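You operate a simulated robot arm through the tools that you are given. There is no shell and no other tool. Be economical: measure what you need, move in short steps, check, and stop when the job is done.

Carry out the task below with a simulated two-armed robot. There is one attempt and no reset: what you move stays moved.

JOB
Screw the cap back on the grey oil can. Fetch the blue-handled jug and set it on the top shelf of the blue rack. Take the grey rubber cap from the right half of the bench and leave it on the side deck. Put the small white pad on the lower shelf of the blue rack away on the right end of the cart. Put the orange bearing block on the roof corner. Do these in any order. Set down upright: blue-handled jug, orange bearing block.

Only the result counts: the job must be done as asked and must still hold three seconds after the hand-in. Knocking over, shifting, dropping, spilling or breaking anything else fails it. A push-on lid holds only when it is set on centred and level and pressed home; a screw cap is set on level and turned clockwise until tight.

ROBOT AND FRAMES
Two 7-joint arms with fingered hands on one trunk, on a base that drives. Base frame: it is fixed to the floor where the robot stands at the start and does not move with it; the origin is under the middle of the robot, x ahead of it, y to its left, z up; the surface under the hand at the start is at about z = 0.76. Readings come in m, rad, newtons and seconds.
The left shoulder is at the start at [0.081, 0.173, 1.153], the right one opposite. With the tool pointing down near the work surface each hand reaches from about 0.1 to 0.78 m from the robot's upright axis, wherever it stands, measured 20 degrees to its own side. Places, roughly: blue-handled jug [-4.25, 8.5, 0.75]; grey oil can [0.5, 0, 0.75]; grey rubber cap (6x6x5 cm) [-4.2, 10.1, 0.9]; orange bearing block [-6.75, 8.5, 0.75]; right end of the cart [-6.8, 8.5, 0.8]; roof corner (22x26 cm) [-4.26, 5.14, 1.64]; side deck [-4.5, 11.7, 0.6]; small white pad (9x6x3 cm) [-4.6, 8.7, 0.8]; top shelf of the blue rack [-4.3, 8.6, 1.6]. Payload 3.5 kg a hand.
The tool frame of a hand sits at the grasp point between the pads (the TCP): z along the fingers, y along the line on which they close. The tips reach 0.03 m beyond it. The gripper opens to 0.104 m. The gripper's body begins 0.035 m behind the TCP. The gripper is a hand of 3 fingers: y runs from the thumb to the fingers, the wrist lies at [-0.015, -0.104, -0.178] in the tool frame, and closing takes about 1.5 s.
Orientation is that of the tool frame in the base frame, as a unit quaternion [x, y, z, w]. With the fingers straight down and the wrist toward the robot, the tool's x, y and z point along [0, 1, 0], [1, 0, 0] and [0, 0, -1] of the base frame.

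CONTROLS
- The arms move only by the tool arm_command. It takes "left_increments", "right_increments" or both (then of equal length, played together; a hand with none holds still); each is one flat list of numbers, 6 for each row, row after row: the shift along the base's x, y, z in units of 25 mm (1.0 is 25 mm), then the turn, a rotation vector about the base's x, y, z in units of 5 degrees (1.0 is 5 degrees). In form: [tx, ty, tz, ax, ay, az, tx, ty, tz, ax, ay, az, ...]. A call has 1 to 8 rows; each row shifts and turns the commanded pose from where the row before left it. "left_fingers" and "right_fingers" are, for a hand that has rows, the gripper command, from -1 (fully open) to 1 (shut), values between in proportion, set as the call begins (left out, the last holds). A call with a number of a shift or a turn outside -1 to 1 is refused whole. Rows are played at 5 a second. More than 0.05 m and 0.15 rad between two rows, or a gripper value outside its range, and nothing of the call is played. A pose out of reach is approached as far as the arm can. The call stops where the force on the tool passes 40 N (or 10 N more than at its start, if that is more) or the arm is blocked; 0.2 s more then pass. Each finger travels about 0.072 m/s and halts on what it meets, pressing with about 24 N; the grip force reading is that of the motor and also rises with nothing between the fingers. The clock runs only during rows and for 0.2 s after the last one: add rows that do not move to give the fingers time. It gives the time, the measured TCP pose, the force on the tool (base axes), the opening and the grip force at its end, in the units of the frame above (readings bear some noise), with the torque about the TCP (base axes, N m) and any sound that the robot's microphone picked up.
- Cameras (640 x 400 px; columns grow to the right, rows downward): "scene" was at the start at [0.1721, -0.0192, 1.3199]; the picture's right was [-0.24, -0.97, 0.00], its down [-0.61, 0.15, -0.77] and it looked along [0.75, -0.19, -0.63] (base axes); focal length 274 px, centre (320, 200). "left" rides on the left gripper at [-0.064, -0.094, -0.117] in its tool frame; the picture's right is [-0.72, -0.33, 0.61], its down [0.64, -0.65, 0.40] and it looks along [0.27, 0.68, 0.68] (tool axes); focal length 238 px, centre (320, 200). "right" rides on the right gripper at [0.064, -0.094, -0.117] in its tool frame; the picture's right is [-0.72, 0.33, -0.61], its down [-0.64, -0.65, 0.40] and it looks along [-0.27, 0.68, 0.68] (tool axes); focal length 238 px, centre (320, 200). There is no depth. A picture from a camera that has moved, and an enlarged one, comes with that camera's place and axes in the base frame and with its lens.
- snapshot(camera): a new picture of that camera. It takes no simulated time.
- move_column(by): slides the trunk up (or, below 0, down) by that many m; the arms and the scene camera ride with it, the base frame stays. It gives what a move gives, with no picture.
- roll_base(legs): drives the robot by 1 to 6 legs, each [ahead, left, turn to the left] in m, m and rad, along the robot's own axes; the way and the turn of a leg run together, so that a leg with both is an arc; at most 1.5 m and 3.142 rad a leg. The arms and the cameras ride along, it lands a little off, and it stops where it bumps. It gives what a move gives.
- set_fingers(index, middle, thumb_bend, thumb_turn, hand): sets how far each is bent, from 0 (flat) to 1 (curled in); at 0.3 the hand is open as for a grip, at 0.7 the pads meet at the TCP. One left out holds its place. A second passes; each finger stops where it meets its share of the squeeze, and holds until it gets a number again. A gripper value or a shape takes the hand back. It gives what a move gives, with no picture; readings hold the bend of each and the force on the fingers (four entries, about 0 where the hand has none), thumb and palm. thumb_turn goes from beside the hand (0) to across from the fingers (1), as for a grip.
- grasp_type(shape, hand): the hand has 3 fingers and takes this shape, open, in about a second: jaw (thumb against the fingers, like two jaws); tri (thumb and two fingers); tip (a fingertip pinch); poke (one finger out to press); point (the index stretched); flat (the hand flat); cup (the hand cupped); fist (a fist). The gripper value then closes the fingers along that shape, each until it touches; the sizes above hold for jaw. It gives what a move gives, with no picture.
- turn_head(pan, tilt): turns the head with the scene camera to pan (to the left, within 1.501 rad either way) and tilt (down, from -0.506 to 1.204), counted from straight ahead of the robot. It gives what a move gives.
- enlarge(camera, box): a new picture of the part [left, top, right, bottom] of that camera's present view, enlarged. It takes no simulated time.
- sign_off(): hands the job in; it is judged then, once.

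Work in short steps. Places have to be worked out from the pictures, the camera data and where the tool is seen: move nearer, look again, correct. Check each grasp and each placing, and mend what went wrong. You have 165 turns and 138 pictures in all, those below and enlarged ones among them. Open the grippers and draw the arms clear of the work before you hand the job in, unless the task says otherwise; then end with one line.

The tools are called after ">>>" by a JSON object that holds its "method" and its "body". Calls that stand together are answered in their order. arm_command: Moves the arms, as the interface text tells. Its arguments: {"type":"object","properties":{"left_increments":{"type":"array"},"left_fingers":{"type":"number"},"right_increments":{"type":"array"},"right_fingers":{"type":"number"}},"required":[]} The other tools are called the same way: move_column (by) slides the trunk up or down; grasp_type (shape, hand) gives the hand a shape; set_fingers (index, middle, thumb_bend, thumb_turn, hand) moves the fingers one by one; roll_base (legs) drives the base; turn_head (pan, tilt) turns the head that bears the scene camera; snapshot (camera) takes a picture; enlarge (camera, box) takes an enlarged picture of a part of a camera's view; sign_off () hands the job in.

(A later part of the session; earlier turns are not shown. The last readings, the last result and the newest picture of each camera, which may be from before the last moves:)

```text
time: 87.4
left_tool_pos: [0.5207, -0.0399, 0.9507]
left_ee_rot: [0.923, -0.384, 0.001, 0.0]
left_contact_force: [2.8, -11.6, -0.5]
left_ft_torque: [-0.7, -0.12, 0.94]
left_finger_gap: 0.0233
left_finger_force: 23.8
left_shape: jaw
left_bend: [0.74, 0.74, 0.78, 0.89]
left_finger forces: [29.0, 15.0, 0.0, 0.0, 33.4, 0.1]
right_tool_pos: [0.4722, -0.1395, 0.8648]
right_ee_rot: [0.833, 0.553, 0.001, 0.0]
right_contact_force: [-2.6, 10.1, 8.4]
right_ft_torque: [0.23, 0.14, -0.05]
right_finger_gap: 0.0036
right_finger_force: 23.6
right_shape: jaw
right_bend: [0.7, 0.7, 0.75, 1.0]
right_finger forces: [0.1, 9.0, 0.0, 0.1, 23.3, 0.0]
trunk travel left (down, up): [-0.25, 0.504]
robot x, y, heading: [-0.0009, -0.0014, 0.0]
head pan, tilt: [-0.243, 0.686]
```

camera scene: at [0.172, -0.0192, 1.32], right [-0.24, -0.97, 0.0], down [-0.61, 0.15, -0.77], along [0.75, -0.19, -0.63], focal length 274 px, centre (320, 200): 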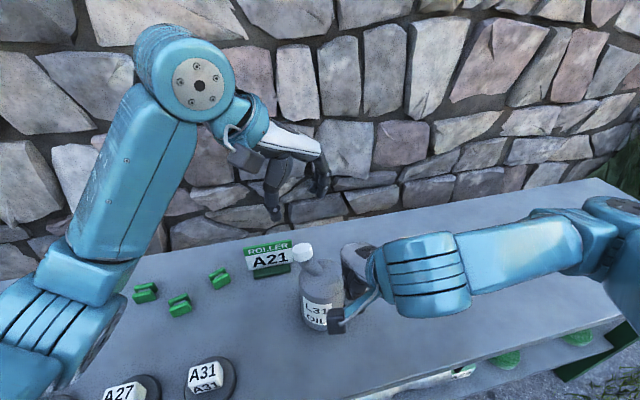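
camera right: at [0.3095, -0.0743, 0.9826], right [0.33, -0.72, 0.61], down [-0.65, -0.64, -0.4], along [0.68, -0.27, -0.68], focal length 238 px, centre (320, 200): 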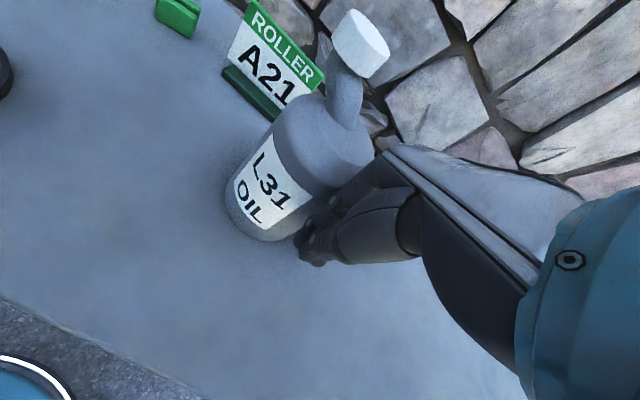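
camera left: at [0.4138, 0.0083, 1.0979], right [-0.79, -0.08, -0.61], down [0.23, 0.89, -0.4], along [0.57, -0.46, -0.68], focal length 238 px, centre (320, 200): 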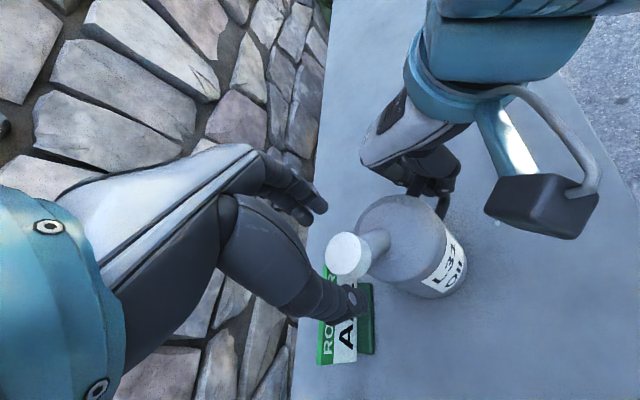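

Torque climbed to 0.94 N m: the cap is tight. Release, raise the left, then release the handle.

>>> {"method": "arm_command", "body": {"left_increments": [0, 0, 0, 0, 0, 0, 0, 0, 0, 0, 0, 0, 0, 0, 0, 0, 0, 0, 0, 0, 0, 0, 0, 0, 0, 0, 0, 0, 0, 0], "left_fingers": -0.3}}

>>> {"method": "arm_command", "body": {"left_increments": [0, 0, 0.5, 0, 0, 0, 0, 0, 1, 0, 0, 0, 0, 0, 1, 0, 0, 0, 0, 0, 1, 0, 0, 0, 0, 0, 1, 0, 0, 0, 0, 0.5, 1, 0, 0, 0, 0, 0.5, 1, 0, 0, 0, 0, 0.5, 1, 0, 0, 0]}}

>>> {"method": "arm_command", "body": {"right_increments": [0, 0, 0, 0, 0, 0, 0, 0, 0, 0, 0, 0, 0, 0, 0, 0, 0, 0, 0, 0, 0, 0, 0, 0, 0, 0, 0, 0, 0, 0], "right_fingers": -0.4}}

>>> {"method": "arm_command", "body": {"right_increments": [0, 0, 1, 0, 0, 0, 0, 0, 1, 0, 0, 0, 0, 0, 1, 0, 0, 0, 0, 0, 1, 0, 0, 0, 0, 0, 1, 0, 0, 0, 0, -0.5, 1, 0, 0, 0, 0, -1, 1, 0, 0, 1, 0, -1, 1, 0, 0, 1]}}

>>> {"method": "enlarge", "body": {"camera": "scene", "box": [230, 200, 390, 340]}}

```text
time: 88.6
left_tool_pos: [0.5211, -0.0396, 0.9508]
left_ee_rot: [0.924, -0.383, 0.0, -0.002]
left_contact_force: [0.3, -0.3, 0.8]
left_ft_torque: [-0.01, -0.01, 0.02]
left_finger_gap: 0.0671
left_finger_force: 0.0
left_shape: jaw
left_bend: [0.28, 0.39, 0.62, 1.0]
left_finger forces: [0.0, 0.0, 0.0, 0.1, 0.0, 0.0]
right_tool_pos: [0.473, -0.1405, 0.8638]
right_ee_rot: [0.834, 0.552, -0.001, 0.0]
right_contact_force: [-0.7, -2.5, -0.6]
right_ft_torque: [-0.02, 0.03, 0.01]
right_finger_gap: 0.0033
right_finger_force: 23.5
right_shape: jaw
right_bend: [0.7, 0.7, 0.75, 1.0]
right_finger forces: [0.6, 9.4, 0.0, 0.0, 0.0, 0.0]
trunk travel left (down, up): [-0.25, 0.504]
robot x, y, heading: [-0.002, 0.0, 0.002]
head pan, tilt: [-0.243, 0.686]
```

```text
time: 90.4
left_tool_pos: [0.5225, -0.0008, 1.1374]
left_ee_rot: [0.924, -0.381, 0.0, 0.0]
left_contact_force: [-1.2, 0.1, 0.0]
left_ft_torque: [0.01, -0.01, -0.02]
left_finger_gap: 0.0671
left_finger_force: 0.1
left_shape: jaw
left_bend: [0.28, 0.39, 0.62, 1.0]
left_finger forces: [0.0, 0.0, 0.1, 0.0, 0.1, 0.0]
right_tool_pos: [0.4713, -0.1408, 0.8648]
right_ee_rot: [0.834, 0.552, 0.0, 0.0]
right_contact_force: [0.1, -1.4, -2.4]
right_ft_torque: [-0.05, 0.0, 0.02]
right_finger_gap: 0.0036
right_finger_force: 23.5
right_shape: jaw
right_bend: [0.7, 0.7, 0.75, 1.0]
right_finger forces: [0.7, 8.9, 0.1, 0.0, 0.0, 0.0]
trunk travel left (down, up): [-0.25, 0.504]
robot x, y, heading: [-0.0022, -0.0012, 0.001]
head pan, tilt: [-0.243, 0.686]
```

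```text
time: 91.6
left_tool_pos: [0.5221, -0.0011, 1.1366]
left_ee_rot: [0.924, -0.383, 0.001, 0.0]
left_contact_force: [0.2, 0.1, 0.7]
left_ft_torque: [0.02, -0.02, 0.02]
left_finger_gap: 0.0671
left_finger_force: 0.1
left_shape: jaw
left_bend: [0.28, 0.39, 0.62, 1.0]
left_finger forces: [0.0, 0.1, 0.0, 0.1, 0.0, 0.0]
right_tool_pos: [0.4721, -0.1397, 0.8635]
right_ee_rot: [0.834, 0.552, 0.0, 0.0]
right_contact_force: [-0.9, 0.2, 0.2]
right_ft_torque: [-0.04, 0.0, -0.01]
right_finger_gap: 0.0727
right_finger_force: 0.0
right_shape: jaw
right_bend: [0.27, 0.37, 0.58, 0.99]
right_finger forces: [0.0, 0.1, 0.0, 0.0, 0.0, 0.0]
trunk travel left (down, up): [-0.25, 0.504]
robot x, y, heading: [-0.0018, -0.0058, -0.002]
head pan, tilt: [-0.243, 0.686]
```

```text
time: 93.4
left_tool_pos: [0.5219, -0.0024, 1.1376]
left_ee_rot: [0.924, -0.383, 0.0, -0.001]
left_contact_force: [0.5, 1.1, -0.4]
left_ft_torque: [-0.01, 0.01, 0.02]
left_finger_gap: 0.0672
left_finger_force: 0.0
left_shape: jaw
left_bend: [0.28, 0.39, 0.62, 1.0]
left_finger forces: [0.0, 0.1, 0.0, 0.1, 0.0, 0.1]
right_tool_pos: [0.4716, -0.2033, 1.0636]
right_ee_rot: [0.781, 0.624, 0.0, 0.0]
right_contact_force: [-0.5, -0.3, 0.3]
right_ft_torque: [-0.01, 0.04, -0.04]
right_finger_gap: 0.0725
right_finger_force: 0.1
right_shape: jaw
right_bend: [0.27, 0.37, 0.58, 0.99]
right_finger forces: [0.0, 0.1, 0.0, 0.1, 0.1, 0.0]
trunk travel left (down, up): [-0.25, 0.504]
robot x, y, heading: [0.0005, 0.0021, 0.005]
head pan, tilt: [-0.243, 0.686]
```

```text
2.86 times, centred on (310, 270) of scene
camera zoom: at [0.1717, -0.0196, 1.32], right [-0.24, -0.97, 0.0], down [-0.61, 0.15, -0.77], along [0.75, -0.19, -0.63], focal length 783 px, centre (349, 0)
```

zoom: 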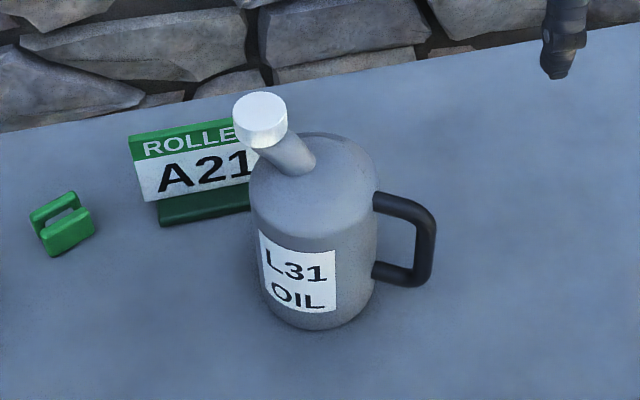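

The cap task is done: cap level and tight, can upright. Now I'll bring both hands back to a neutral pose for driving.

>>> {"method": "arm_command", "body": {"left_increments": [-0.3, 0.4, 0, 0, 0, 1, -0.3, 0.4, 0, 0, 0, 1, -0.3, 0.4, 0, 0, 0, 1, -0.3, 0.4, 0, 0, 0, 1, -0.3, 0.4, 0, 0, 0, 1, -0.3, 0.4, 0, 0, 0, 1, -0.3, 0.4, 0, 0, 0, 1, -0.3, 0.4, 0, 0, 0, 1], "right_increments": [-0.5, 0, 0.4, 0, 0, 0.32, -0.5, 0, 0.4, 0, 0, 0.32, -0.5, -0.2, 0.4, 0, 0, 0.32, -0.5, -0.2, 0.4, 0, 0, 0.32, -0.5, -0.2, 0.4, 0, 0, 0.32, -0.5, -0.2, 0, 0, 0, 0.32, -0.5, -0.2, 0, 0, 0, 0.32, -0.5, -0.2, 0, 0, 0, 0.32]}}

>>> {"method": "arm_command", "body": {"left_increments": [-0.3, 0.4, 0, 0, 0, 1, -0.3, 0.4, 0, 0, 0, 1, -0.3, 0.4, 0, 0, 0, 1, -0.3, 0.4, 0, 0, 0, 1, -0.3, 0.4, 0, 0, 0, 1, -0.3, 0.4, 0, 0, 0, 1, -0.3, 0.4, 0, 0, 0, 1, -0.3, 0.4, 0, 0, 0, 1]}}

>>> {"method": "arm_command", "body": {"left_increments": [-0.3, 0.2, 0, 0, 0, 1, -0.3, 0.2, 0, 0, 0, 1, -0.3, 0.2, 0, 0, 0, 1, -0.3, 0.2, 0, 0, 0, 1, -0.3, 0, 0, 0, 0, 1, -0.3, 0, 0, 0, 0, 1, -0.3, 0, 0, 0, 0, 1, -0.3, 0, 0, 0, 0, 1]}}

>>> {"method": "turn_head", "body": {"pan": 1.5, "tilt": 0.15}}

>>> {"method": "snapshot", "body": {"camera": "scene"}}

```text
time: 95.2
left_tool_pos: [0.4615, 0.0782, 1.1375]
left_ee_rot: [0.999, -0.042, -0.002, 0.0]
left_contact_force: [-0.8, 0.8, -0.7]
left_ft_torque: [0.0, 0.0, 0.03]
left_finger_gap: 0.0674
left_finger_force: 0.1
left_shape: jaw
left_bend: [0.28, 0.39, 0.62, 1.0]
left_finger forces: [0.0, 0.0, 0.1, 0.1, 0.0, 0.0]
right_tool_pos: [0.3734, -0.2329, 1.1155]
right_ee_rot: [0.708, 0.707, -0.001, -0.002]
right_contact_force: [-0.2, 0.0, -0.1]
right_ft_torque: [0.03, 0.0, 0.0]
right_finger_gap: 0.0728
right_finger_force: 0.0
right_shape: jaw
right_bend: [0.27, 0.37, 0.58, 0.99]
right_finger forces: [0.0, 0.0, 0.0, 0.0, 0.0, 0.1]
trunk travel left (down, up): [-0.25, 0.504]
robot x, y, heading: [0.0006, 0.0024, 0.006]
head pan, tilt: [-0.243, 0.686]
```

```text
time: 97.0
left_tool_pos: [0.4017, 0.1594, 1.1384]
left_ee_rot: [0.953, 0.302, -0.001, 0.0]
left_contact_force: [-0.3, 0.0, -0.2]
left_ft_torque: [-0.01, 0.02, 0.01]
left_finger_gap: 0.0672
left_finger_force: 0.0
left_shape: jaw
left_bend: [0.28, 0.39, 0.62, 1.0]
left_finger forces: [0.0, 0.1, 0.0, 0.0, 0.0, 0.0]
right_tool_pos: [0.3735, -0.2324, 1.1157]
right_ee_rot: [0.708, 0.706, -0.001, -0.001]
right_contact_force: [-0.5, 0.5, 0.8]
right_ft_torque: [-0.01, 0.01, 0.01]
right_finger_gap: 0.0727
right_finger_force: 0.0
right_shape: jaw
right_bend: [0.27, 0.37, 0.58, 0.99]
right_finger forces: [0.1, 0.1, 0.0, 0.0, 0.1, 0.0]
trunk travel left (down, up): [-0.25, 0.504]
robot x, y, heading: [-0.0025, -0.0014, 0.003]
head pan, tilt: [-0.243, 0.686]
```

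```text
time: 98.8
left_tool_pos: [0.344, 0.1791, 1.1403]
left_ee_rot: [0.792, 0.61, -0.001, 0.0]
left_contact_force: [-0.1, 0.3, 0.1]
left_ft_torque: [0.01, 0.02, -0.01]
left_finger_gap: 0.0674
left_finger_force: 0.0
left_shape: jaw
left_bend: [0.28, 0.39, 0.62, 1.0]
left_finger forces: [0.0, 0.0, 0.0, 0.1, 0.0, 0.0]
right_tool_pos: [0.3739, -0.2338, 1.1152]
right_ee_rot: [0.708, 0.706, -0.001, -0.001]
right_contact_force: [0.4, 0.0, 0.6]
right_ft_torque: [-0.02, 0.03, 0.02]
right_finger_gap: 0.0725
right_finger_force: 0.0
right_shape: jaw
right_bend: [0.27, 0.37, 0.58, 0.99]
right_finger forces: [0.0, 0.0, 0.0, 0.1, 0.1, 0.0]
trunk travel left (down, up): [-0.25, 0.504]
robot x, y, heading: [0.0034, 0.001, 0.006]
head pan, tilt: [-0.243, 0.686]
```

```text
time: 100.6
left_tool_pos: [0.3435, 0.1783, 1.1388]
left_ee_rot: [0.794, 0.608, -0.001, 0.0]
left_contact_force: [-0.8, -0.8, 0.5]
left_ft_torque: [-0.01, 0.0, -0.03]
left_finger_gap: 0.0674
left_finger_force: 0.1
left_shape: jaw
left_bend: [0.28, 0.39, 0.62, 1.0]
left_finger forces: [0.1, 0.0, 0.1, 0.1, 0.1, 0.0]
right_tool_pos: [0.3751, -0.233, 1.1146]
right_ee_rot: [0.709, 0.706, -0.002, -0.002]
right_contact_force: [0.7, 0.5, -0.6]
right_ft_torque: [0.0, 0.02, -0.01]
right_finger_gap: 0.0728
right_finger_force: 0.0
right_shape: jaw
right_bend: [0.27, 0.37, 0.58, 0.99]
right_finger forces: [0.0, 0.0, 0.1, 0.0, 0.1, 0.0]
trunk travel left (down, up): [-0.25, 0.504]
robot x, y, heading: [-0.0012, 0.004, -0.003]
head pan, tilt: [1.499, 0.15]
```

```text
68 pictures are left
camera scene: at [0.0958, 0.0939, 1.3688], right [1.0, -0.07, 0.0], down [-0.01, -0.15, -0.99], along [0.07, 0.99, -0.15], focal length 274 px, centre (320, 200)
```

scene: 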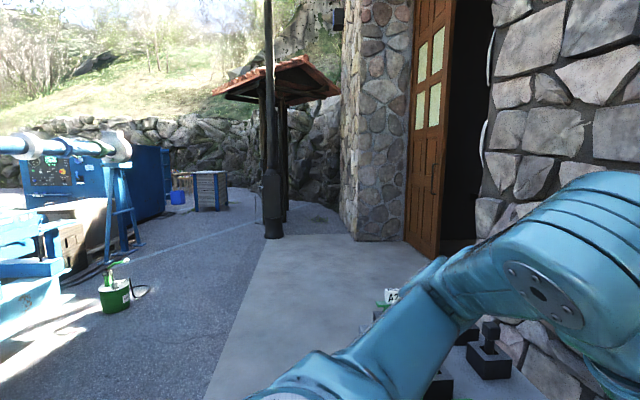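

The work area lies behind-left, with blue machinery in between. I'll back off 0.6 m, turn left ~100°, and look.

>>> {"method": "roll_base", "body": {"legs": [[-0.6, 0, 0], [0, 0, 1.9]]}}

>>> {"method": "turn_head", "body": {"pan": 0.3, "tilt": 0.15}}

>>> {"method": "snapshot", "body": {"camera": "scene"}}

```text
time: 108.5
left_tool_pos: [-0.882, 0.2701, 1.1401]
left_ee_rot: [-0.03, 1.0, -0.001, 0.0]
left_contact_force: [0.1, 0.0, -1.1]
left_ft_torque: [0.01, -0.01, 0.0]
left_finger_gap: 0.067
left_finger_force: 0.0
left_shape: jaw
left_bend: [0.28, 0.39, 0.62, 1.0]
left_finger forces: [0.1, 0.0, 0.1, 0.0, 0.0, 0.0]
right_tool_pos: [-0.5007, 0.4285, 1.1151]
right_ee_rot: [-0.158, 0.987, -0.002, 0.0]
right_contact_force: [0.3, -1.0, 0.3]
right_ft_torque: [0.02, 0.02, 0.0]
right_finger_gap: 0.0726
right_finger_force: 0.0
right_shape: jaw
right_bend: [0.27, 0.37, 0.58, 0.99]
right_finger forces: [0.0, 0.0, 0.0, 0.0, 0.1, 0.1]
trunk travel left (down, up): [-0.25, 0.504]
robot x, y, heading: [-0.6052, 0.0033, 1.892]
head pan, tilt: [1.499, 0.15]
```

```text
time: 109.9
left_tool_pos: [-0.8819, 0.2687, 1.1416]
left_ee_rot: [-0.029, 1.0, -0.001, 0.001]
left_contact_force: [-0.2, 0.1, -0.9]
left_ft_torque: [0.02, 0.0, -0.01]
left_finger_gap: 0.0673
left_finger_force: 0.1
left_shape: jaw
left_bend: [0.28, 0.39, 0.62, 1.0]
left_finger forces: [0.0, 0.0, 0.1, 0.1, 0.1, 0.0]
right_tool_pos: [-0.5005, 0.4275, 1.1147]
right_ee_rot: [-0.158, 0.987, -0.002, 0.0]
right_contact_force: [0.2, -1.0, 0.3]
right_ft_torque: [0.0, -0.02, -0.04]
right_finger_gap: 0.0727
right_finger_force: 0.0
right_shape: jaw
right_bend: [0.27, 0.37, 0.58, 0.99]
right_finger forces: [0.0, 0.0, 0.0, 0.0, 0.1, 0.1]
trunk travel left (down, up): [-0.25, 0.504]
robot x, y, heading: [-0.6073, 0.0011, 1.896]
head pan, tilt: [0.3, 0.15]
```

```text
67 pictures are left
camera scene: at [-0.6868, 0.1616, 1.3688], right [0.81, 0.58, 0.0], down [0.09, -0.12, -0.99], along [-0.58, 0.8, -0.15], focal length 274 px, centre (320, 200)
```

scene: 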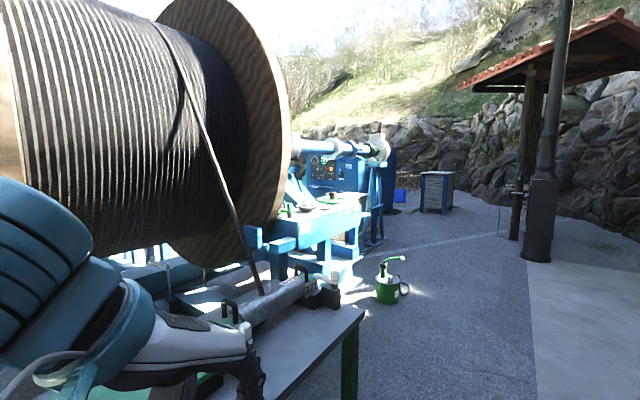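

A cable spool and table lie to the left, a green jug on the floor at ~[-1.7, 2.9], and a post at ~[-0.36, 4.8]. I'll pass between them: face +y, go 2 m, then drift left to about (-1.2, 5).

>>> {"method": "roll_base", "body": {"legs": [[0, 0, -0.322], [1.4, 0, 0], [0.6, 0, 0], [1.4, 0.35, 0], [1.4, 0.25, 0]]}}

>>> {"method": "turn_head", "body": {"pan": 0.7, "tilt": 0.15}}

>>> {"method": "snapshot", "body": {"camera": "scene"}}

```text
time: 134.4
left_tool_pos: [-1.4303, 5.1368, 1.1412]
left_ee_rot: [0.121, 0.993, -0.001, 0.0]
left_contact_force: [0.6, -0.7, -0.5]
left_ft_torque: [-0.01, 0.01, -0.01]
left_finger_gap: 0.0675
left_finger_force: 0.0
left_shape: jaw
left_bend: [0.28, 0.39, 0.62, 1.0]
left_finger forces: [0.0, 0.0, 0.1, 0.1, 0.0, 0.1]
right_tool_pos: [-1.02, 5.1743, 1.115]
right_ee_rot: [-0.008, 1.0, -0.002, 0.0]
right_contact_force: [-0.6, -0.9, -0.4]
right_ft_torque: [-0.01, 0.01, 0.0]
right_finger_gap: 0.0727
right_finger_force: 0.1
right_shape: jaw
right_bend: [0.27, 0.37, 0.58, 0.99]
right_finger forces: [0.0, 0.1, 0.0, 0.1, 0.1, 0.0]
trunk travel left (down, up): [-0.25, 0.504]
robot x, y, heading: [-1.2456, 4.7965, 1.59]
head pan, tilt: [0.3, 0.15]
```

```text
time: 135.2
left_tool_pos: [-1.4304, 5.1362, 1.1399]
left_ee_rot: [0.121, 0.993, -0.001, 0.0]
left_contact_force: [-0.5, -0.5, 0.2]
left_ft_torque: [-0.02, -0.02, -0.03]
left_finger_gap: 0.0671
left_finger_force: 0.1
left_shape: jaw
left_bend: [0.28, 0.39, 0.62, 1.0]
left_finger forces: [0.0, 0.1, 0.0, 0.0, 0.0, 0.1]
right_tool_pos: [-1.0188, 5.1736, 1.1151]
right_ee_rot: [-0.007, 1.0, -0.001, -0.001]
right_contact_force: [0.5, 0.1, -0.7]
right_ft_torque: [-0.01, -0.05, -0.01]
right_finger_gap: 0.0731
right_finger_force: 0.1
right_shape: jaw
right_bend: [0.27, 0.37, 0.58, 0.99]
right_finger forces: [0.0, 0.1, 0.0, 0.0, 0.0, 0.0]
trunk travel left (down, up): [-0.25, 0.504]
robot x, y, heading: [-1.2496, 4.7987, 1.584]
head pan, tilt: [0.7, 0.15]
```

```text
66 pictures are left
camera scene: at [-1.3089, 4.9566, 1.3688], right [0.75, 0.66, 0.0], down [0.1, -0.11, -0.99], along [-0.65, 0.75, -0.15], focal length 274 px, centre (320, 200)
```

scene: 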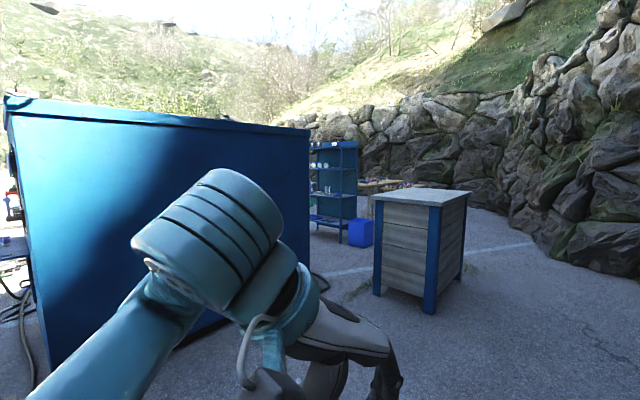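

I see the blue rack at ~[-4.2, 8.6], a crate at ~[-2.3, 7.9] and the big blue box whose top is the roof. I'll enlarge the rack area.

>>> {"method": "enlarge", "body": {"camera": "scene", "box": [290, 120, 450, 260]}}

```text
2.86 times, centred on (370, 190) of scene
camera zoom: at [-1.3089, 4.9566, 1.3688], right [0.75, 0.66, 0.0], down [0.1, -0.11, -0.99], along [-0.65, 0.75, -0.15], focal length 783 px, centre (177, 229)
```

zoom: 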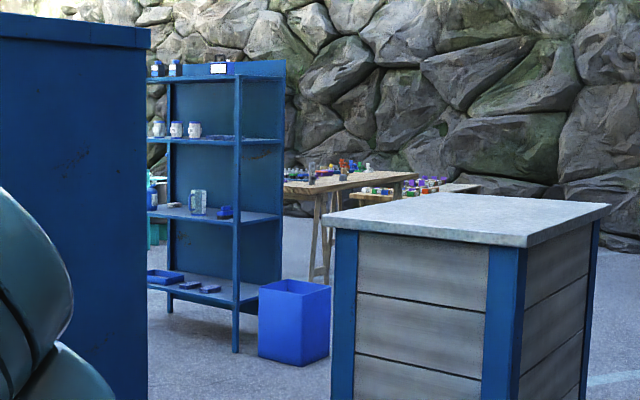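

The rack faces south (toward the blue box). I'll drive to about (-2.7, 6.1), south of the gap between box and crate, and look north-west.

>>> {"method": "roll_base", "body": {"legs": [[1.3, 1.45, 0]]}}

>>> {"method": "turn_head", "body": {"pan": 0.35, "tilt": 0.35}}

>>> {"method": "snapshot", "body": {"camera": "scene"}}

```text
refused: leg 1 is longer than a leg can be; nothing moved
```

```text
time: 136.1
left_tool_pos: [-1.4301, 5.1368, 1.1404]
left_ee_rot: [0.122, 0.993, -0.001, 0.0]
left_contact_force: [-0.3, 0.1, 0.2]
left_ft_torque: [-0.02, -0.01, 0.01]
left_finger_gap: 0.067
left_finger_force: 0.0
left_shape: jaw
left_bend: [0.28, 0.39, 0.62, 1.0]
left_finger forces: [0.0, 0.0, 0.1, 0.0, 0.0, 0.1]
right_tool_pos: [-1.0195, 5.1725, 1.1153]
right_ee_rot: [-0.007, 1.0, -0.002, 0.001]
right_contact_force: [0.5, -0.2, -0.8]
right_ft_torque: [0.01, -0.01, -0.02]
right_finger_gap: 0.0728
right_finger_force: 0.0
right_shape: jaw
right_bend: [0.27, 0.37, 0.58, 0.99]
right_finger forces: [0.1, 0.1, 0.0, 0.0, 0.0, 0.0]
trunk travel left (down, up): [-0.25, 0.504]
robot x, y, heading: [-1.247, 4.7982, 1.594]
head pan, tilt: [0.351, 0.351]
```

```text
64 pictures are left
camera scene: at [-1.2816, 4.9735, 1.3502], right [0.93, 0.36, 0.0], down [0.12, -0.32, -0.94], along [-0.34, 0.88, -0.34], focal length 274 px, centre (320, 200)
```

scene: 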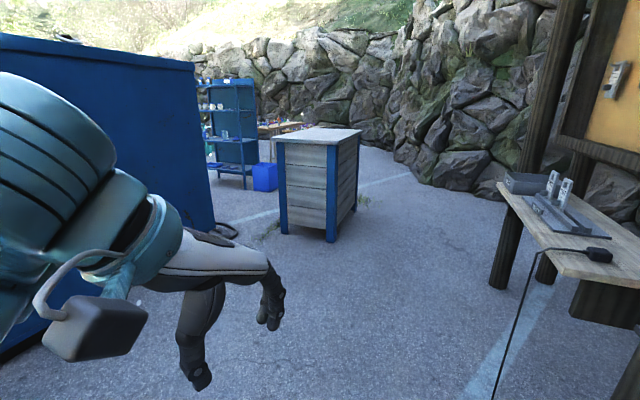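

The gap between box (x ≈ -3.47) and crate (x ≈ -2.6) is ~0.87 m. I'll move to its south entrance in two legs.

>>> {"method": "roll_base", "body": {"legs": [[0.6, 0.75, 0], [0.6, 0.95, -0.02]]}}

>>> {"method": "turn_head", "body": {"pan": 0.2, "tilt": 0.5}}

>>> {"method": "snapshot", "body": {"camera": "scene"}}

```text
time: 145.1
left_tool_pos: [-2.8912, 6.1831, 1.1572]
left_ee_rot: [0.143, 0.989, 0.006, -0.021]
left_contact_force: [0.1, 0.1, 0.5]
left_ft_torque: [-0.01, -0.02, -0.03]
left_finger_gap: 0.0672
left_finger_force: 0.0
left_shape: jaw
left_bend: [0.28, 0.39, 0.62, 1.0]
left_finger forces: [0.0, 0.1, 0.1, 0.0, 0.0, 0.0]
right_tool_pos: [-2.4873, 6.2151, 1.1149]
right_ee_rot: [0.001, 1.0, 0.008, -0.018]
right_contact_force: [-0.1, 0.0, 0.3]
right_ft_torque: [0.0, 0.0, 0.04]
right_finger_gap: 0.0727
right_finger_force: 0.1
right_shape: jaw
right_bend: [0.27, 0.37, 0.58, 0.99]
right_finger forces: [0.0, 0.0, 0.0, 0.1, 0.0, 0.0]
trunk travel left (down, up): [-0.25, 0.504]
robot x, y, heading: [-2.756, 5.8586, 1.57]
head pan, tilt: [0.351, 0.351]
stopped in leg 2: the robot was blocked; the commanded pose is now the measured one
```

```text
time: 145.8
left_tool_pos: [-2.892, 6.1854, 1.1533]
left_ee_rot: [0.142, 0.99, 0.005, -0.02]
left_contact_force: [0.5, -0.9, 0.2]
left_ft_torque: [0.01, 0.01, -0.02]
left_finger_gap: 0.0675
left_finger_force: 0.1
left_shape: jaw
left_bend: [0.28, 0.39, 0.62, 1.0]
left_finger forces: [0.0, 0.0, 0.0, 0.0, 0.0, 0.0]
right_tool_pos: [-2.4871, 6.218, 1.1124]
right_ee_rot: [0.001, 1.0, 0.008, -0.02]
right_contact_force: [-0.2, -0.4, -0.8]
right_ft_torque: [0.01, -0.03, 0.0]
right_finger_gap: 0.0726
right_finger_force: 0.0
right_shape: jaw
right_bend: [0.27, 0.37, 0.58, 0.99]
right_finger forces: [0.0, 0.0, 0.1, 0.0, 0.0, 0.1]
trunk travel left (down, up): [-0.25, 0.504]
robot x, y, heading: [-2.7599, 5.8639, 1.574]
head pan, tilt: [0.201, 0.499]
```

```text
63 pictures are left
camera scene: at [-2.7302, 6.0187, 1.3394], right [0.98, 0.2, -0.04], down [0.06, -0.45, -0.89], along [-0.2, 0.87, -0.45], focal length 274 px, centre (320, 200)
```

scene: 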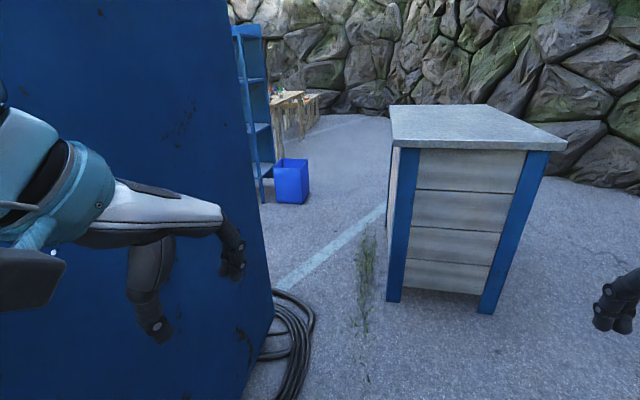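

Blocked by the box on the left, and a hose coil lies in the gap. I'll go around the crate's east and north sides instead, raising the trunk so the elbows clear the crate top.

>>> {"method": "roll_base", "body": {"legs": [[0, -0.5, 0], [0, -0.9, 0]]}}

>>> {"method": "move_column", "body": {"by": 0.25}}

>>> {"method": "roll_base", "body": {"legs": [[1.5, 0, 0], [1.5, 0, 0], [0.25, 0, 0]]}}

>>> {"method": "turn_head", "body": {"pan": 1.2, "tilt": 0.4}}

>>> {"method": "snapshot", "body": {"camera": "scene"}}

```text
time: 146.5
left_tool_pos: [-2.8903, 6.1847, 1.1542]
left_ee_rot: [0.149, 0.989, 0.009, -0.017]
left_contact_force: [0.7, 0.1, -0.1]
left_ft_torque: [-0.02, -0.02, -0.01]
left_finger_gap: 0.0672
left_finger_force: 0.0
left_shape: jaw
left_bend: [0.28, 0.39, 0.62, 1.0]
left_finger forces: [0.0, 0.1, 0.0, 0.0, 0.1, 0.1]
right_tool_pos: [-2.4899, 6.2159, 1.1128]
right_ee_rot: [0.001, 1.0, 0.005, -0.014]
right_contact_force: [1.5, -0.3, -0.5]
right_ft_torque: [0.02, 0.0, 0.01]
right_finger_gap: 0.0725
right_finger_force: 0.0
right_shape: jaw
right_bend: [0.27, 0.37, 0.58, 0.99]
right_finger forces: [0.0, 0.1, 0.0, 0.0, 0.0, 0.2]
trunk travel left (down, up): [-0.25, 0.504]
robot x, y, heading: [-2.754, 5.8573, 1.57]
head pan, tilt: [0.201, 0.499]
stopped in leg 1: the robot was blocked; the commanded pose is now the measured one
```

```text
time: 149.0
left_tool_pos: [-2.8864, 6.2017, 1.3957]
left_ee_rot: [0.154, 0.988, -0.003, -0.011]
left_contact_force: [0.7, 0.0, 0.5]
left_ft_torque: [0.02, -0.02, 0.05]
left_finger_gap: 0.0674
left_finger_force: 0.1
left_shape: jaw
left_bend: [0.28, 0.39, 0.62, 1.0]
left_finger forces: [0.1, 0.1, 0.1, 0.0, 0.0, 0.0]
right_tool_pos: [-2.4889, 6.2335, 1.3586]
right_ee_rot: [0.001, 1.0, -0.002, -0.012]
right_contact_force: [0.0, 0.1, -0.4]
right_ft_torque: [0.0, 0.01, 0.0]
right_finger_gap: 0.0728
right_finger_force: 0.1
right_shape: jaw
right_bend: [0.27, 0.37, 0.58, 0.99]
right_finger forces: [0.1, 0.0, 0.0, 0.0, 0.0, 0.1]
trunk travel left (down, up): [-0.5, 0.254]
robot x, y, heading: [-2.7581, 5.8616, 1.571]
head pan, tilt: [0.201, 0.499]
```

```text
time: 149.9
left_tool_pos: [-2.8841, 6.1961, 1.399]
left_ee_rot: [0.162, 0.987, 0.0, -0.01]
left_contact_force: [-0.2, 0.8, 0.0]
left_ft_torque: [-0.03, -0.01, 0.0]
left_finger_gap: 0.0674
left_finger_force: 0.0
left_shape: jaw
left_bend: [0.28, 0.39, 0.62, 1.0]
left_finger forces: [0.0, 0.0, 0.0, 0.1, 0.0, 0.0]
right_tool_pos: [-2.4911, 6.2279, 1.3627]
right_ee_rot: [0.003, 1.0, 0.002, -0.009]
right_contact_force: [-0.4, 0.2, -0.5]
right_ft_torque: [-0.01, -0.01, 0.02]
right_finger_gap: 0.0728
right_finger_force: 0.1
right_shape: jaw
right_bend: [0.27, 0.37, 0.58, 0.99]
right_finger forces: [0.0, 0.0, 0.0, 0.0, 0.1, 0.0]
trunk travel left (down, up): [-0.5, 0.254]
robot x, y, heading: [-2.7505, 5.863, 1.57]
head pan, tilt: [0.201, 0.499]
stopped in leg 1: the robot was blocked; the commanded pose is now the measured one
```

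```text
time: 151.2
left_tool_pos: [-2.8849, 6.1975, 1.3981]
left_ee_rot: [0.16, 0.987, -0.001, -0.011]
left_contact_force: [-0.1, 0.0, 0.2]
left_ft_torque: [0.03, 0.0, 0.02]
left_finger_gap: 0.0674
left_finger_force: 0.2
left_shape: jaw
left_bend: [0.28, 0.39, 0.62, 1.0]
left_finger forces: [0.0, 0.0, 0.0, 0.1, 0.1, 0.0]
right_tool_pos: [-2.4912, 6.2303, 1.3617]
right_ee_rot: [0.002, 1.0, 0.001, -0.011]
right_contact_force: [0.2, -1.5, 0.1]
right_ft_torque: [0.0, 0.04, -0.01]
right_finger_gap: 0.0727
right_finger_force: 0.1
right_shape: jaw
right_bend: [0.27, 0.37, 0.58, 0.99]
right_finger forces: [0.0, 0.0, 0.0, 0.0, 0.0, 0.0]
trunk travel left (down, up): [-0.5, 0.254]
robot x, y, heading: [-2.756, 5.862, 1.569]
head pan, tilt: [1.201, 0.4]
```

```text
62 pictures are left
camera scene: at [-2.8061, 5.9121, 1.6005], right [0.36, 0.93, 0.0], down [0.34, -0.14, -0.93], along [-0.87, 0.34, -0.37], focal length 274 px, centre (320, 200)
```

scene: 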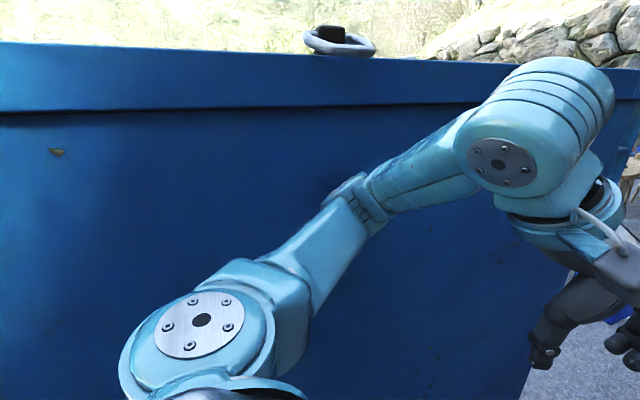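

The left elbow is touching the box wall. I'll try a small step to the right, moving the left hand forward first to draw the elbow in.

>>> {"method": "arm_command", "body": {"left_increments": [0.5, 0.8, 0, 0, 0, 0, 0.5, 0.8, 0, 0, 0, 0, 0.5, 0.8, 0, 0, 0, 0, 0.5, 0.8, 0, 0, 0, 0]}}

>>> {"method": "roll_base", "body": {"legs": [[0, -0.15, 0]]}}

```text
time: 152.2
left_tool_pos: [-2.8636, 6.2861, 1.3912]
left_ee_rot: [0.156, 0.988, -0.003, 0.002]
left_contact_force: [0.3, -0.1, 0.2]
left_ft_torque: [-0.01, 0.0, 0.01]
left_finger_gap: 0.0676
left_finger_force: 0.0
left_shape: jaw
left_bend: [0.28, 0.39, 0.62, 1.0]
left_finger forces: [0.1, 0.1, 0.0, 0.0, 0.0, 0.0]
right_tool_pos: [-2.5189, 6.2385, 1.365]
right_ee_rot: [0.002, 1.0, -0.003, 0.0]
right_contact_force: [-0.7, -0.1, 0.6]
right_ft_torque: [0.02, 0.02, -0.03]
right_finger_gap: 0.0732
right_finger_force: 0.0
right_shape: jaw
right_bend: [0.27, 0.37, 0.58, 0.99]
right_finger forces: [0.0, 0.1, 0.0, 0.0, 0.1, 0.0]
trunk travel left (down, up): [-0.5, 0.254]
robot x, y, heading: [-2.7506, 5.8674, 1.566]
head pan, tilt: [1.201, 0.4]
```

```text
time: 153.5
left_tool_pos: [-2.7177, 6.2853, 1.391]
left_ee_rot: [0.156, 0.988, -0.003, 0.001]
left_contact_force: [0.9, -0.2, 1.2]
left_ft_torque: [-0.02, 0.06, 0.01]
left_finger_gap: 0.0671
left_finger_force: 0.1
left_shape: jaw
left_bend: [0.28, 0.39, 0.62, 1.0]
left_finger forces: [0.0, 0.0, 0.0, 0.1, 0.0, 0.0]
right_tool_pos: [-2.3728, 6.2373, 1.3646]
right_ee_rot: [0.001, 1.0, -0.002, 0.001]
right_contact_force: [0.9, -0.7, -0.4]
right_ft_torque: [-0.02, 0.03, 0.0]
right_finger_gap: 0.0727
right_finger_force: 0.0
right_shape: jaw
right_bend: [0.27, 0.37, 0.58, 0.99]
right_finger forces: [0.0, 0.1, 0.0, 0.0, 0.1, 0.1]
trunk travel left (down, up): [-0.5, 0.254]
robot x, y, heading: [-2.6067, 5.862, 1.571]
head pan, tilt: [1.201, 0.4]
```

Free again and level. Now drive right to x≈-1.35, then north past the crate.

>>> {"method": "roll_base", "body": {"legs": [[0, -1.2, 0], [1.5, 0, 0], [1.5, 0, 0], [0.2, 0, 0]]}}

>>> {"method": "turn_head", "body": {"pan": 1.3, "tilt": 0.35}}

>>> {"method": "snapshot", "body": {"camera": "scene"}}

```text
time: 174.5
left_tool_pos: [-1.492, 9.381, 1.3903]
left_ee_rot: [0.162, 0.987, -0.001, 0.002]
left_contact_force: [-1.0, 0.5, -0.2]
left_ft_torque: [-0.03, -0.03, 0.01]
left_finger_gap: 0.0674
left_finger_force: 0.1
left_shape: jaw
left_bend: [0.28, 0.39, 0.62, 1.0]
left_finger forces: [0.0, 0.1, 0.1, 0.0, 0.0, 0.0]
right_tool_pos: [-1.1528, 9.3251, 1.3671]
right_ee_rot: [-0.008, 1.0, -0.005, 0.001]
right_contact_force: [-7.8, -17.0, 1.3]
right_ft_torque: [0.31, -0.13, 0.23]
right_finger_gap: 0.067
right_finger_force: 0.1
right_shape: jaw
right_bend: [0.27, 0.45, 0.58, 0.99]
right_finger forces: [0.0, 18.0, 0.0, 0.1, 0.1, 0.0]
trunk travel left (down, up): [-0.5, 0.254]
robot x, y, heading: [-1.3859, 8.9642, 1.559]
head pan, tilt: [1.201, 0.4]
stopped in leg 4: the force on the tool passed its limit at 52 N (the readings are from after the stop); the commanded pose is now the measured one
```

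```text
time: 175.1
left_tool_pos: [-1.4923, 9.3807, 1.3913]
left_ee_rot: [0.162, 0.987, -0.001, 0.003]
left_contact_force: [-0.9, -0.5, 0.6]
left_ft_torque: [0.0, 0.01, -0.02]
left_finger_gap: 0.0671
left_finger_force: 0.0
left_shape: jaw
left_bend: [0.28, 0.39, 0.62, 1.0]
left_finger forces: [0.1, 0.0, 0.0, 0.0, 0.0, 0.0]
right_tool_pos: [-1.153, 9.3233, 1.3659]
right_ee_rot: [-0.006, 1.0, -0.003, 0.001]
right_contact_force: [-11.8, -20.1, -1.5]
right_ft_torque: [0.22, -0.15, 0.41]
right_finger_gap: 0.0671
right_finger_force: 0.1
right_shape: jaw
right_bend: [0.27, 0.45, 0.58, 0.99]
right_finger forces: [0.0, 22.7, 0.0, 0.0, 0.0, 0.0]
trunk travel left (down, up): [-0.5, 0.254]
robot x, y, heading: [-1.3858, 8.9603, 1.558]
head pan, tilt: [1.3, 0.351]
```

```text
61 pictures are left
camera scene: at [-1.4755, 9.0048, 1.6029], right [0.28, 0.96, 0.0], down [0.33, -0.09, -0.94], along [-0.9, 0.26, -0.34], focal length 274 px, centre (320, 200)
```

scene: 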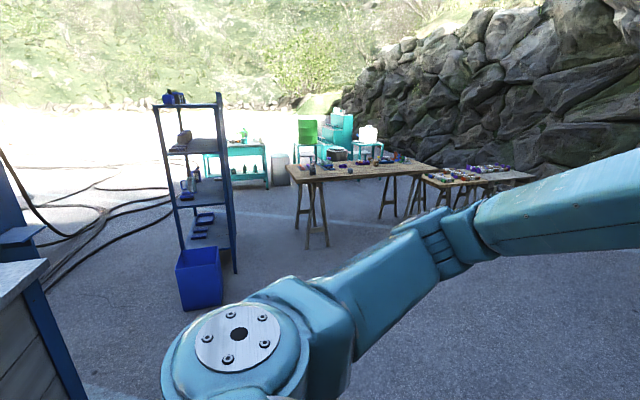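

The right hand touched the rock wall; I'll back off a little and drive west along the crate's north side toward the bench.

>>> {"method": "roll_base", "body": {"legs": [[-0.08, 0.1, 0], [0, 1.3, 0]]}}

>>> {"method": "turn_head", "body": {"pan": 0.9, "tilt": 0.35}}

>>> {"method": "snapshot", "body": {"camera": "scene"}}

```text
time: 182.5
left_tool_pos: [-2.8766, 9.324, 1.3907]
left_ee_rot: [0.164, 0.986, -0.003, 0.002]
left_contact_force: [0.2, -0.2, -0.7]
left_ft_torque: [0.0, 0.01, -0.02]
left_finger_gap: 0.0674
left_finger_force: 0.0
left_shape: jaw
left_bend: [0.28, 0.39, 0.62, 1.0]
left_finger forces: [0.1, 0.1, 0.1, 0.1, 0.0, 0.0]
right_tool_pos: [-2.5356, 9.2668, 1.3648]
right_ee_rot: [-0.003, 1.0, -0.005, 0.0]
right_contact_force: [0.8, 0.9, 0.5]
right_ft_torque: [0.01, 0.01, -0.01]
right_finger_gap: 0.0728
right_finger_force: 0.0
right_shape: jaw
right_bend: [0.27, 0.37, 0.58, 0.99]
right_finger forces: [0.0, 0.1, 0.0, 0.0, 0.1, 0.0]
trunk travel left (down, up): [-0.5, 0.254]
robot x, y, heading: [-2.768, 8.8958, 1.552]
head pan, tilt: [1.3, 0.351]
```

```text
time: 183.3
left_tool_pos: [-2.8744, 9.3228, 1.3916]
left_ee_rot: [0.164, 0.986, -0.003, 0.001]
left_contact_force: [0.5, -0.3, 0.1]
left_ft_torque: [-0.02, 0.04, -0.06]
left_finger_gap: 0.0673
left_finger_force: 0.0
left_shape: jaw
left_bend: [0.28, 0.39, 0.62, 1.0]
left_finger forces: [0.1, 0.0, 0.0, 0.0, 0.1, 0.1]
right_tool_pos: [-2.5367, 9.2665, 1.364]
right_ee_rot: [-0.003, 1.0, -0.004, 0.0]
right_contact_force: [0.9, 0.3, -0.5]
right_ft_torque: [-0.01, 0.01, 0.02]
right_finger_gap: 0.0724
right_finger_force: 0.1
right_shape: jaw
right_bend: [0.27, 0.37, 0.58, 0.99]
right_finger forces: [0.0, 0.1, 0.1, 0.1, 0.0, 0.0]
trunk travel left (down, up): [-0.5, 0.254]
robot x, y, heading: [-2.7667, 8.9029, 1.556]
head pan, tilt: [0.901, 0.351]
```

```text
60 pictures are left
camera scene: at [-2.8422, 8.9811, 1.603], right [0.63, 0.77, 0.0], down [0.27, -0.22, -0.94], along [-0.73, 0.59, -0.34], focal length 274 px, centre (320, 200)
```

scene: 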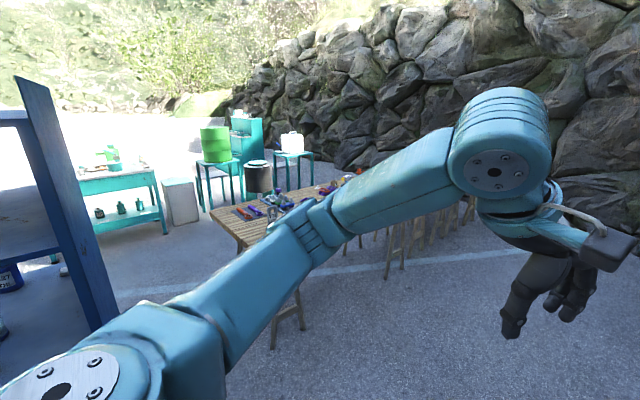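

The bench runs along y from ~9.5 to 11.0 at x ≈ -4.7…-4.1, with the deck north of it. I'll go to its east side and face west.

>>> {"method": "roll_base", "body": {"legs": [[1.2, 0, 0], [0, 0, 1.58]]}}

>>> {"method": "turn_head", "body": {"pan": 0, "tilt": 0.45}}

>>> {"method": "snapshot", "body": {"camera": "scene"}}

```text
time: 193.3
left_tool_pos: [-3.1707, 9.993, 1.3915]
left_ee_rot: [-0.592, 0.806, -0.002, 0.003]
left_contact_force: [-0.2, -0.3, -0.5]
left_ft_torque: [-0.01, 0.01, 0.03]
left_finger_gap: 0.0674
left_finger_force: 0.1
left_shape: jaw
left_bend: [0.28, 0.39, 0.62, 1.0]
left_finger forces: [0.0, 0.1, 0.0, 0.1, 0.0, 0.0]
right_tool_pos: [-3.1238, 10.3351, 1.3642]
right_ee_rot: [0.717, -0.697, 0.003, -0.003]
right_contact_force: [-0.2, 0.0, 0.4]
right_ft_torque: [-0.02, 0.02, 0.0]
right_finger_gap: 0.0726
right_finger_force: 0.0
right_shape: jaw
right_bend: [0.27, 0.37, 0.58, 0.99]
right_finger forces: [0.1, 0.0, 0.0, 0.1, 0.1, 0.0]
trunk travel left (down, up): [-0.5, 0.254]
robot x, y, heading: [-2.7548, 10.109, -3.129]
head pan, tilt: [0.901, 0.351]
```

```text
time: 194.6
left_tool_pos: [-3.1709, 9.9934, 1.3914]
left_ee_rot: [-0.592, 0.806, -0.001, 0.004]
left_contact_force: [-0.3, -0.5, 0.3]
left_ft_torque: [-0.02, -0.01, 0.05]
left_finger_gap: 0.0673
left_finger_force: 0.1
left_shape: jaw
left_bend: [0.28, 0.39, 0.62, 1.0]
left_finger forces: [0.1, 0.0, 0.0, 0.1, 0.0, 0.0]
right_tool_pos: [-3.1238, 10.3341, 1.3638]
right_ee_rot: [0.717, -0.697, 0.004, -0.003]
right_contact_force: [-0.3, 0.0, -0.1]
right_ft_torque: [0.04, 0.01, 0.01]
right_finger_gap: 0.0724
right_finger_force: 0.0
right_shape: jaw
right_bend: [0.27, 0.37, 0.58, 0.99]
right_finger forces: [0.0, 0.0, 0.0, 0.1, 0.0, 0.1]
trunk travel left (down, up): [-0.5, 0.254]
robot x, y, heading: [-2.7471, 10.1105, -3.13]
head pan, tilt: [0.0, 0.45]
```

```text
59 pictures are left
camera scene: at [-2.8633, 10.1093, 1.5938], right [-0.01, 1.0, 0.0], down [0.44, 0.0, -0.9], along [-0.9, -0.01, -0.44], focal length 274 px, centre (320, 200)
```

scene: 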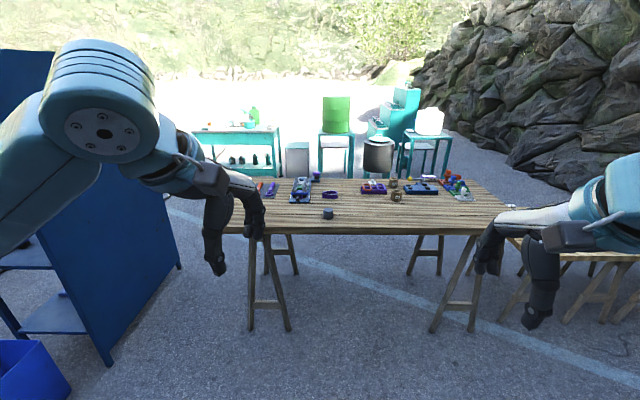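

The bench is in view; a dark grey item at (328,213) works out to ~[-4.13, 10.14]. I'll enlarge to verify.

>>> {"method": "enlarge", "body": {"camera": "scene", "box": [220, 150, 520, 260]}}

```text
2.13 times, centred on (370, 205) of scene
camera zoom: at [-2.8633, 10.1093, 1.5938], right [-0.01, 1.0, 0.0], down [0.44, 0.0, -0.9], along [-0.9, -0.01, -0.44], focal length 584 px, centre (213, 189)
```

zoom: 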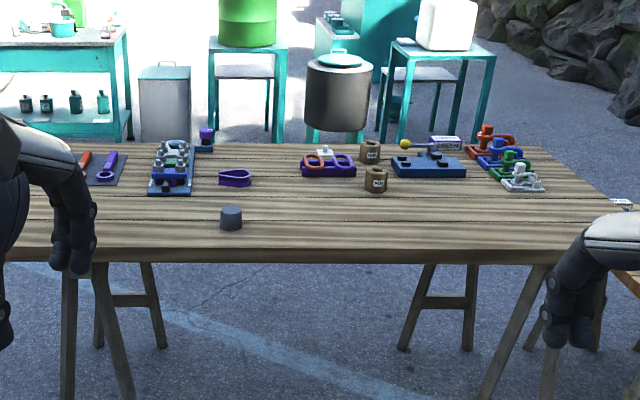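

That is the grey cap at ~[-4.144, 10.14]. I'll lower the trunk 0.15 m and drive 0.8 m forward to the bench.

>>> {"method": "roll_base", "body": {"legs": [[0.78, 0, 0]]}}

>>> {"method": "move_column", "body": {"by": -0.15}}

>>> {"method": "turn_head", "body": {"pan": 0, "tilt": 0.8}}

>>> {"method": "snapshot", "body": {"camera": "scene"}}

>>> {"method": "snapshot", "body": {"camera": "right"}}

```text
time: 198.7
left_tool_pos: [-3.9478, 9.9902, 1.3914]
left_ee_rot: [-0.589, 0.808, -0.001, 0.003]
left_contact_force: [-0.3, 0.8, -0.3]
left_ft_torque: [-0.01, 0.02, -0.03]
left_finger_gap: 0.0672
left_finger_force: 0.0
left_shape: jaw
left_bend: [0.28, 0.39, 0.62, 1.0]
left_finger forces: [0.0, 0.0, 0.1, 0.0, 0.0, 0.1]
right_tool_pos: [-3.8977, 10.3322, 1.365]
right_ee_rot: [0.715, -0.699, 0.003, -0.002]
right_contact_force: [0.5, 0.3, 0.9]
right_ft_torque: [0.03, 0.01, -0.01]
right_finger_gap: 0.0724
right_finger_force: 0.0
right_shape: jaw
right_bend: [0.27, 0.37, 0.58, 0.99]
right_finger forces: [0.1, 0.0, 0.0, 0.0, 0.1, 0.1]
trunk travel left (down, up): [-0.5, 0.254]
robot x, y, heading: [-3.5261, 10.1038, -3.137]
head pan, tilt: [0.0, 0.45]
```

```text
time: 200.5
left_tool_pos: [-3.9487, 9.9907, 1.243]
left_ee_rot: [-0.59, 0.808, -0.001, 0.003]
left_contact_force: [0.3, 0.2, 0.1]
left_ft_torque: [-0.02, 0.02, -0.01]
left_finger_gap: 0.0671
left_finger_force: 0.0
left_shape: jaw
left_bend: [0.28, 0.39, 0.62, 1.0]
left_finger forces: [0.0, 0.1, 0.1, 0.0, 0.0, 0.0]
right_tool_pos: [-3.8971, 10.3312, 1.2157]
right_ee_rot: [0.715, -0.699, 0.002, -0.003]
right_contact_force: [-0.9, -0.9, -0.7]
right_ft_torque: [0.03, 0.0, -0.03]
right_finger_gap: 0.0726
right_finger_force: 0.2
right_shape: jaw
right_bend: [0.27, 0.37, 0.58, 0.99]
right_finger forces: [0.1, 0.0, 0.0, 0.0, 0.0, 0.0]
trunk travel left (down, up): [-0.35, 0.404]
robot x, y, heading: [-3.5288, 10.1028, -3.141]
head pan, tilt: [0.0, 0.45]
```

```text
time: 201.3
left_tool_pos: [-3.948, 9.9907, 1.2414]
left_ee_rot: [-0.589, 0.808, -0.001, 0.003]
left_contact_force: [0.6, -0.1, -0.2]
left_ft_torque: [0.01, -0.01, 0.0]
left_finger_gap: 0.0676
left_finger_force: 0.1
left_shape: jaw
left_bend: [0.28, 0.39, 0.62, 1.0]
left_finger forces: [0.0, 0.0, 0.1, 0.0, 0.1, 0.0]
right_tool_pos: [-3.8975, 10.3321, 1.2151]
right_ee_rot: [0.715, -0.699, 0.003, -0.003]
right_contact_force: [-0.3, 0.5, 0.7]
right_ft_torque: [0.01, 0.0, 0.0]
right_finger_gap: 0.0728
right_finger_force: 0.1
right_shape: jaw
right_bend: [0.27, 0.37, 0.58, 0.99]
right_finger forces: [0.1, 0.0, 0.1, 0.0, 0.0, 0.0]
trunk travel left (down, up): [-0.35, 0.404]
robot x, y, heading: [-3.5259, 10.1054, -3.136]
head pan, tilt: [0.0, 0.799]
```

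```text
57 pictures are left
camera scene: at [-3.6604, 10.1048, 1.4123], right [0.0, 1.0, 0.0], down [0.72, 0.0, -0.7], along [-0.7, 0.0, -0.72], focal length 274 px, centre (320, 200)
```

scene: 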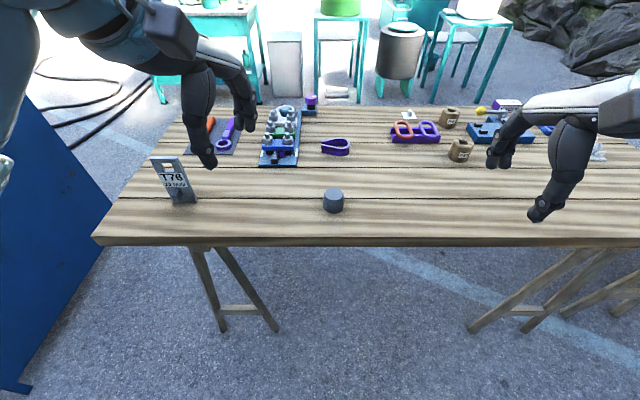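

```text
56 pictures are left
camera right: at [-3.8037, 10.2694, 1.3326], right [-0.35, 0.71, 0.61], down [0.64, 0.66, -0.4], along [-0.68, 0.25, -0.68], focal length 238 px, centre (320, 200)
```

right: 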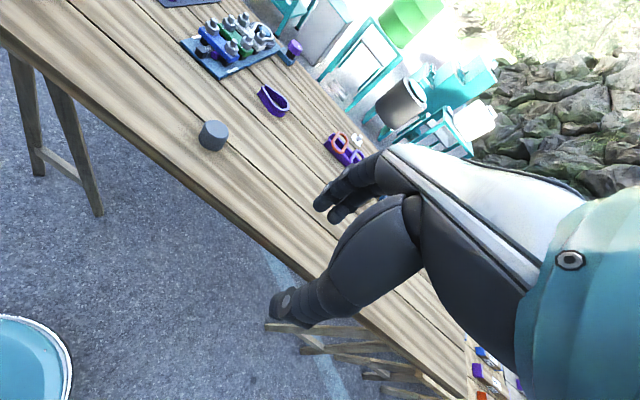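

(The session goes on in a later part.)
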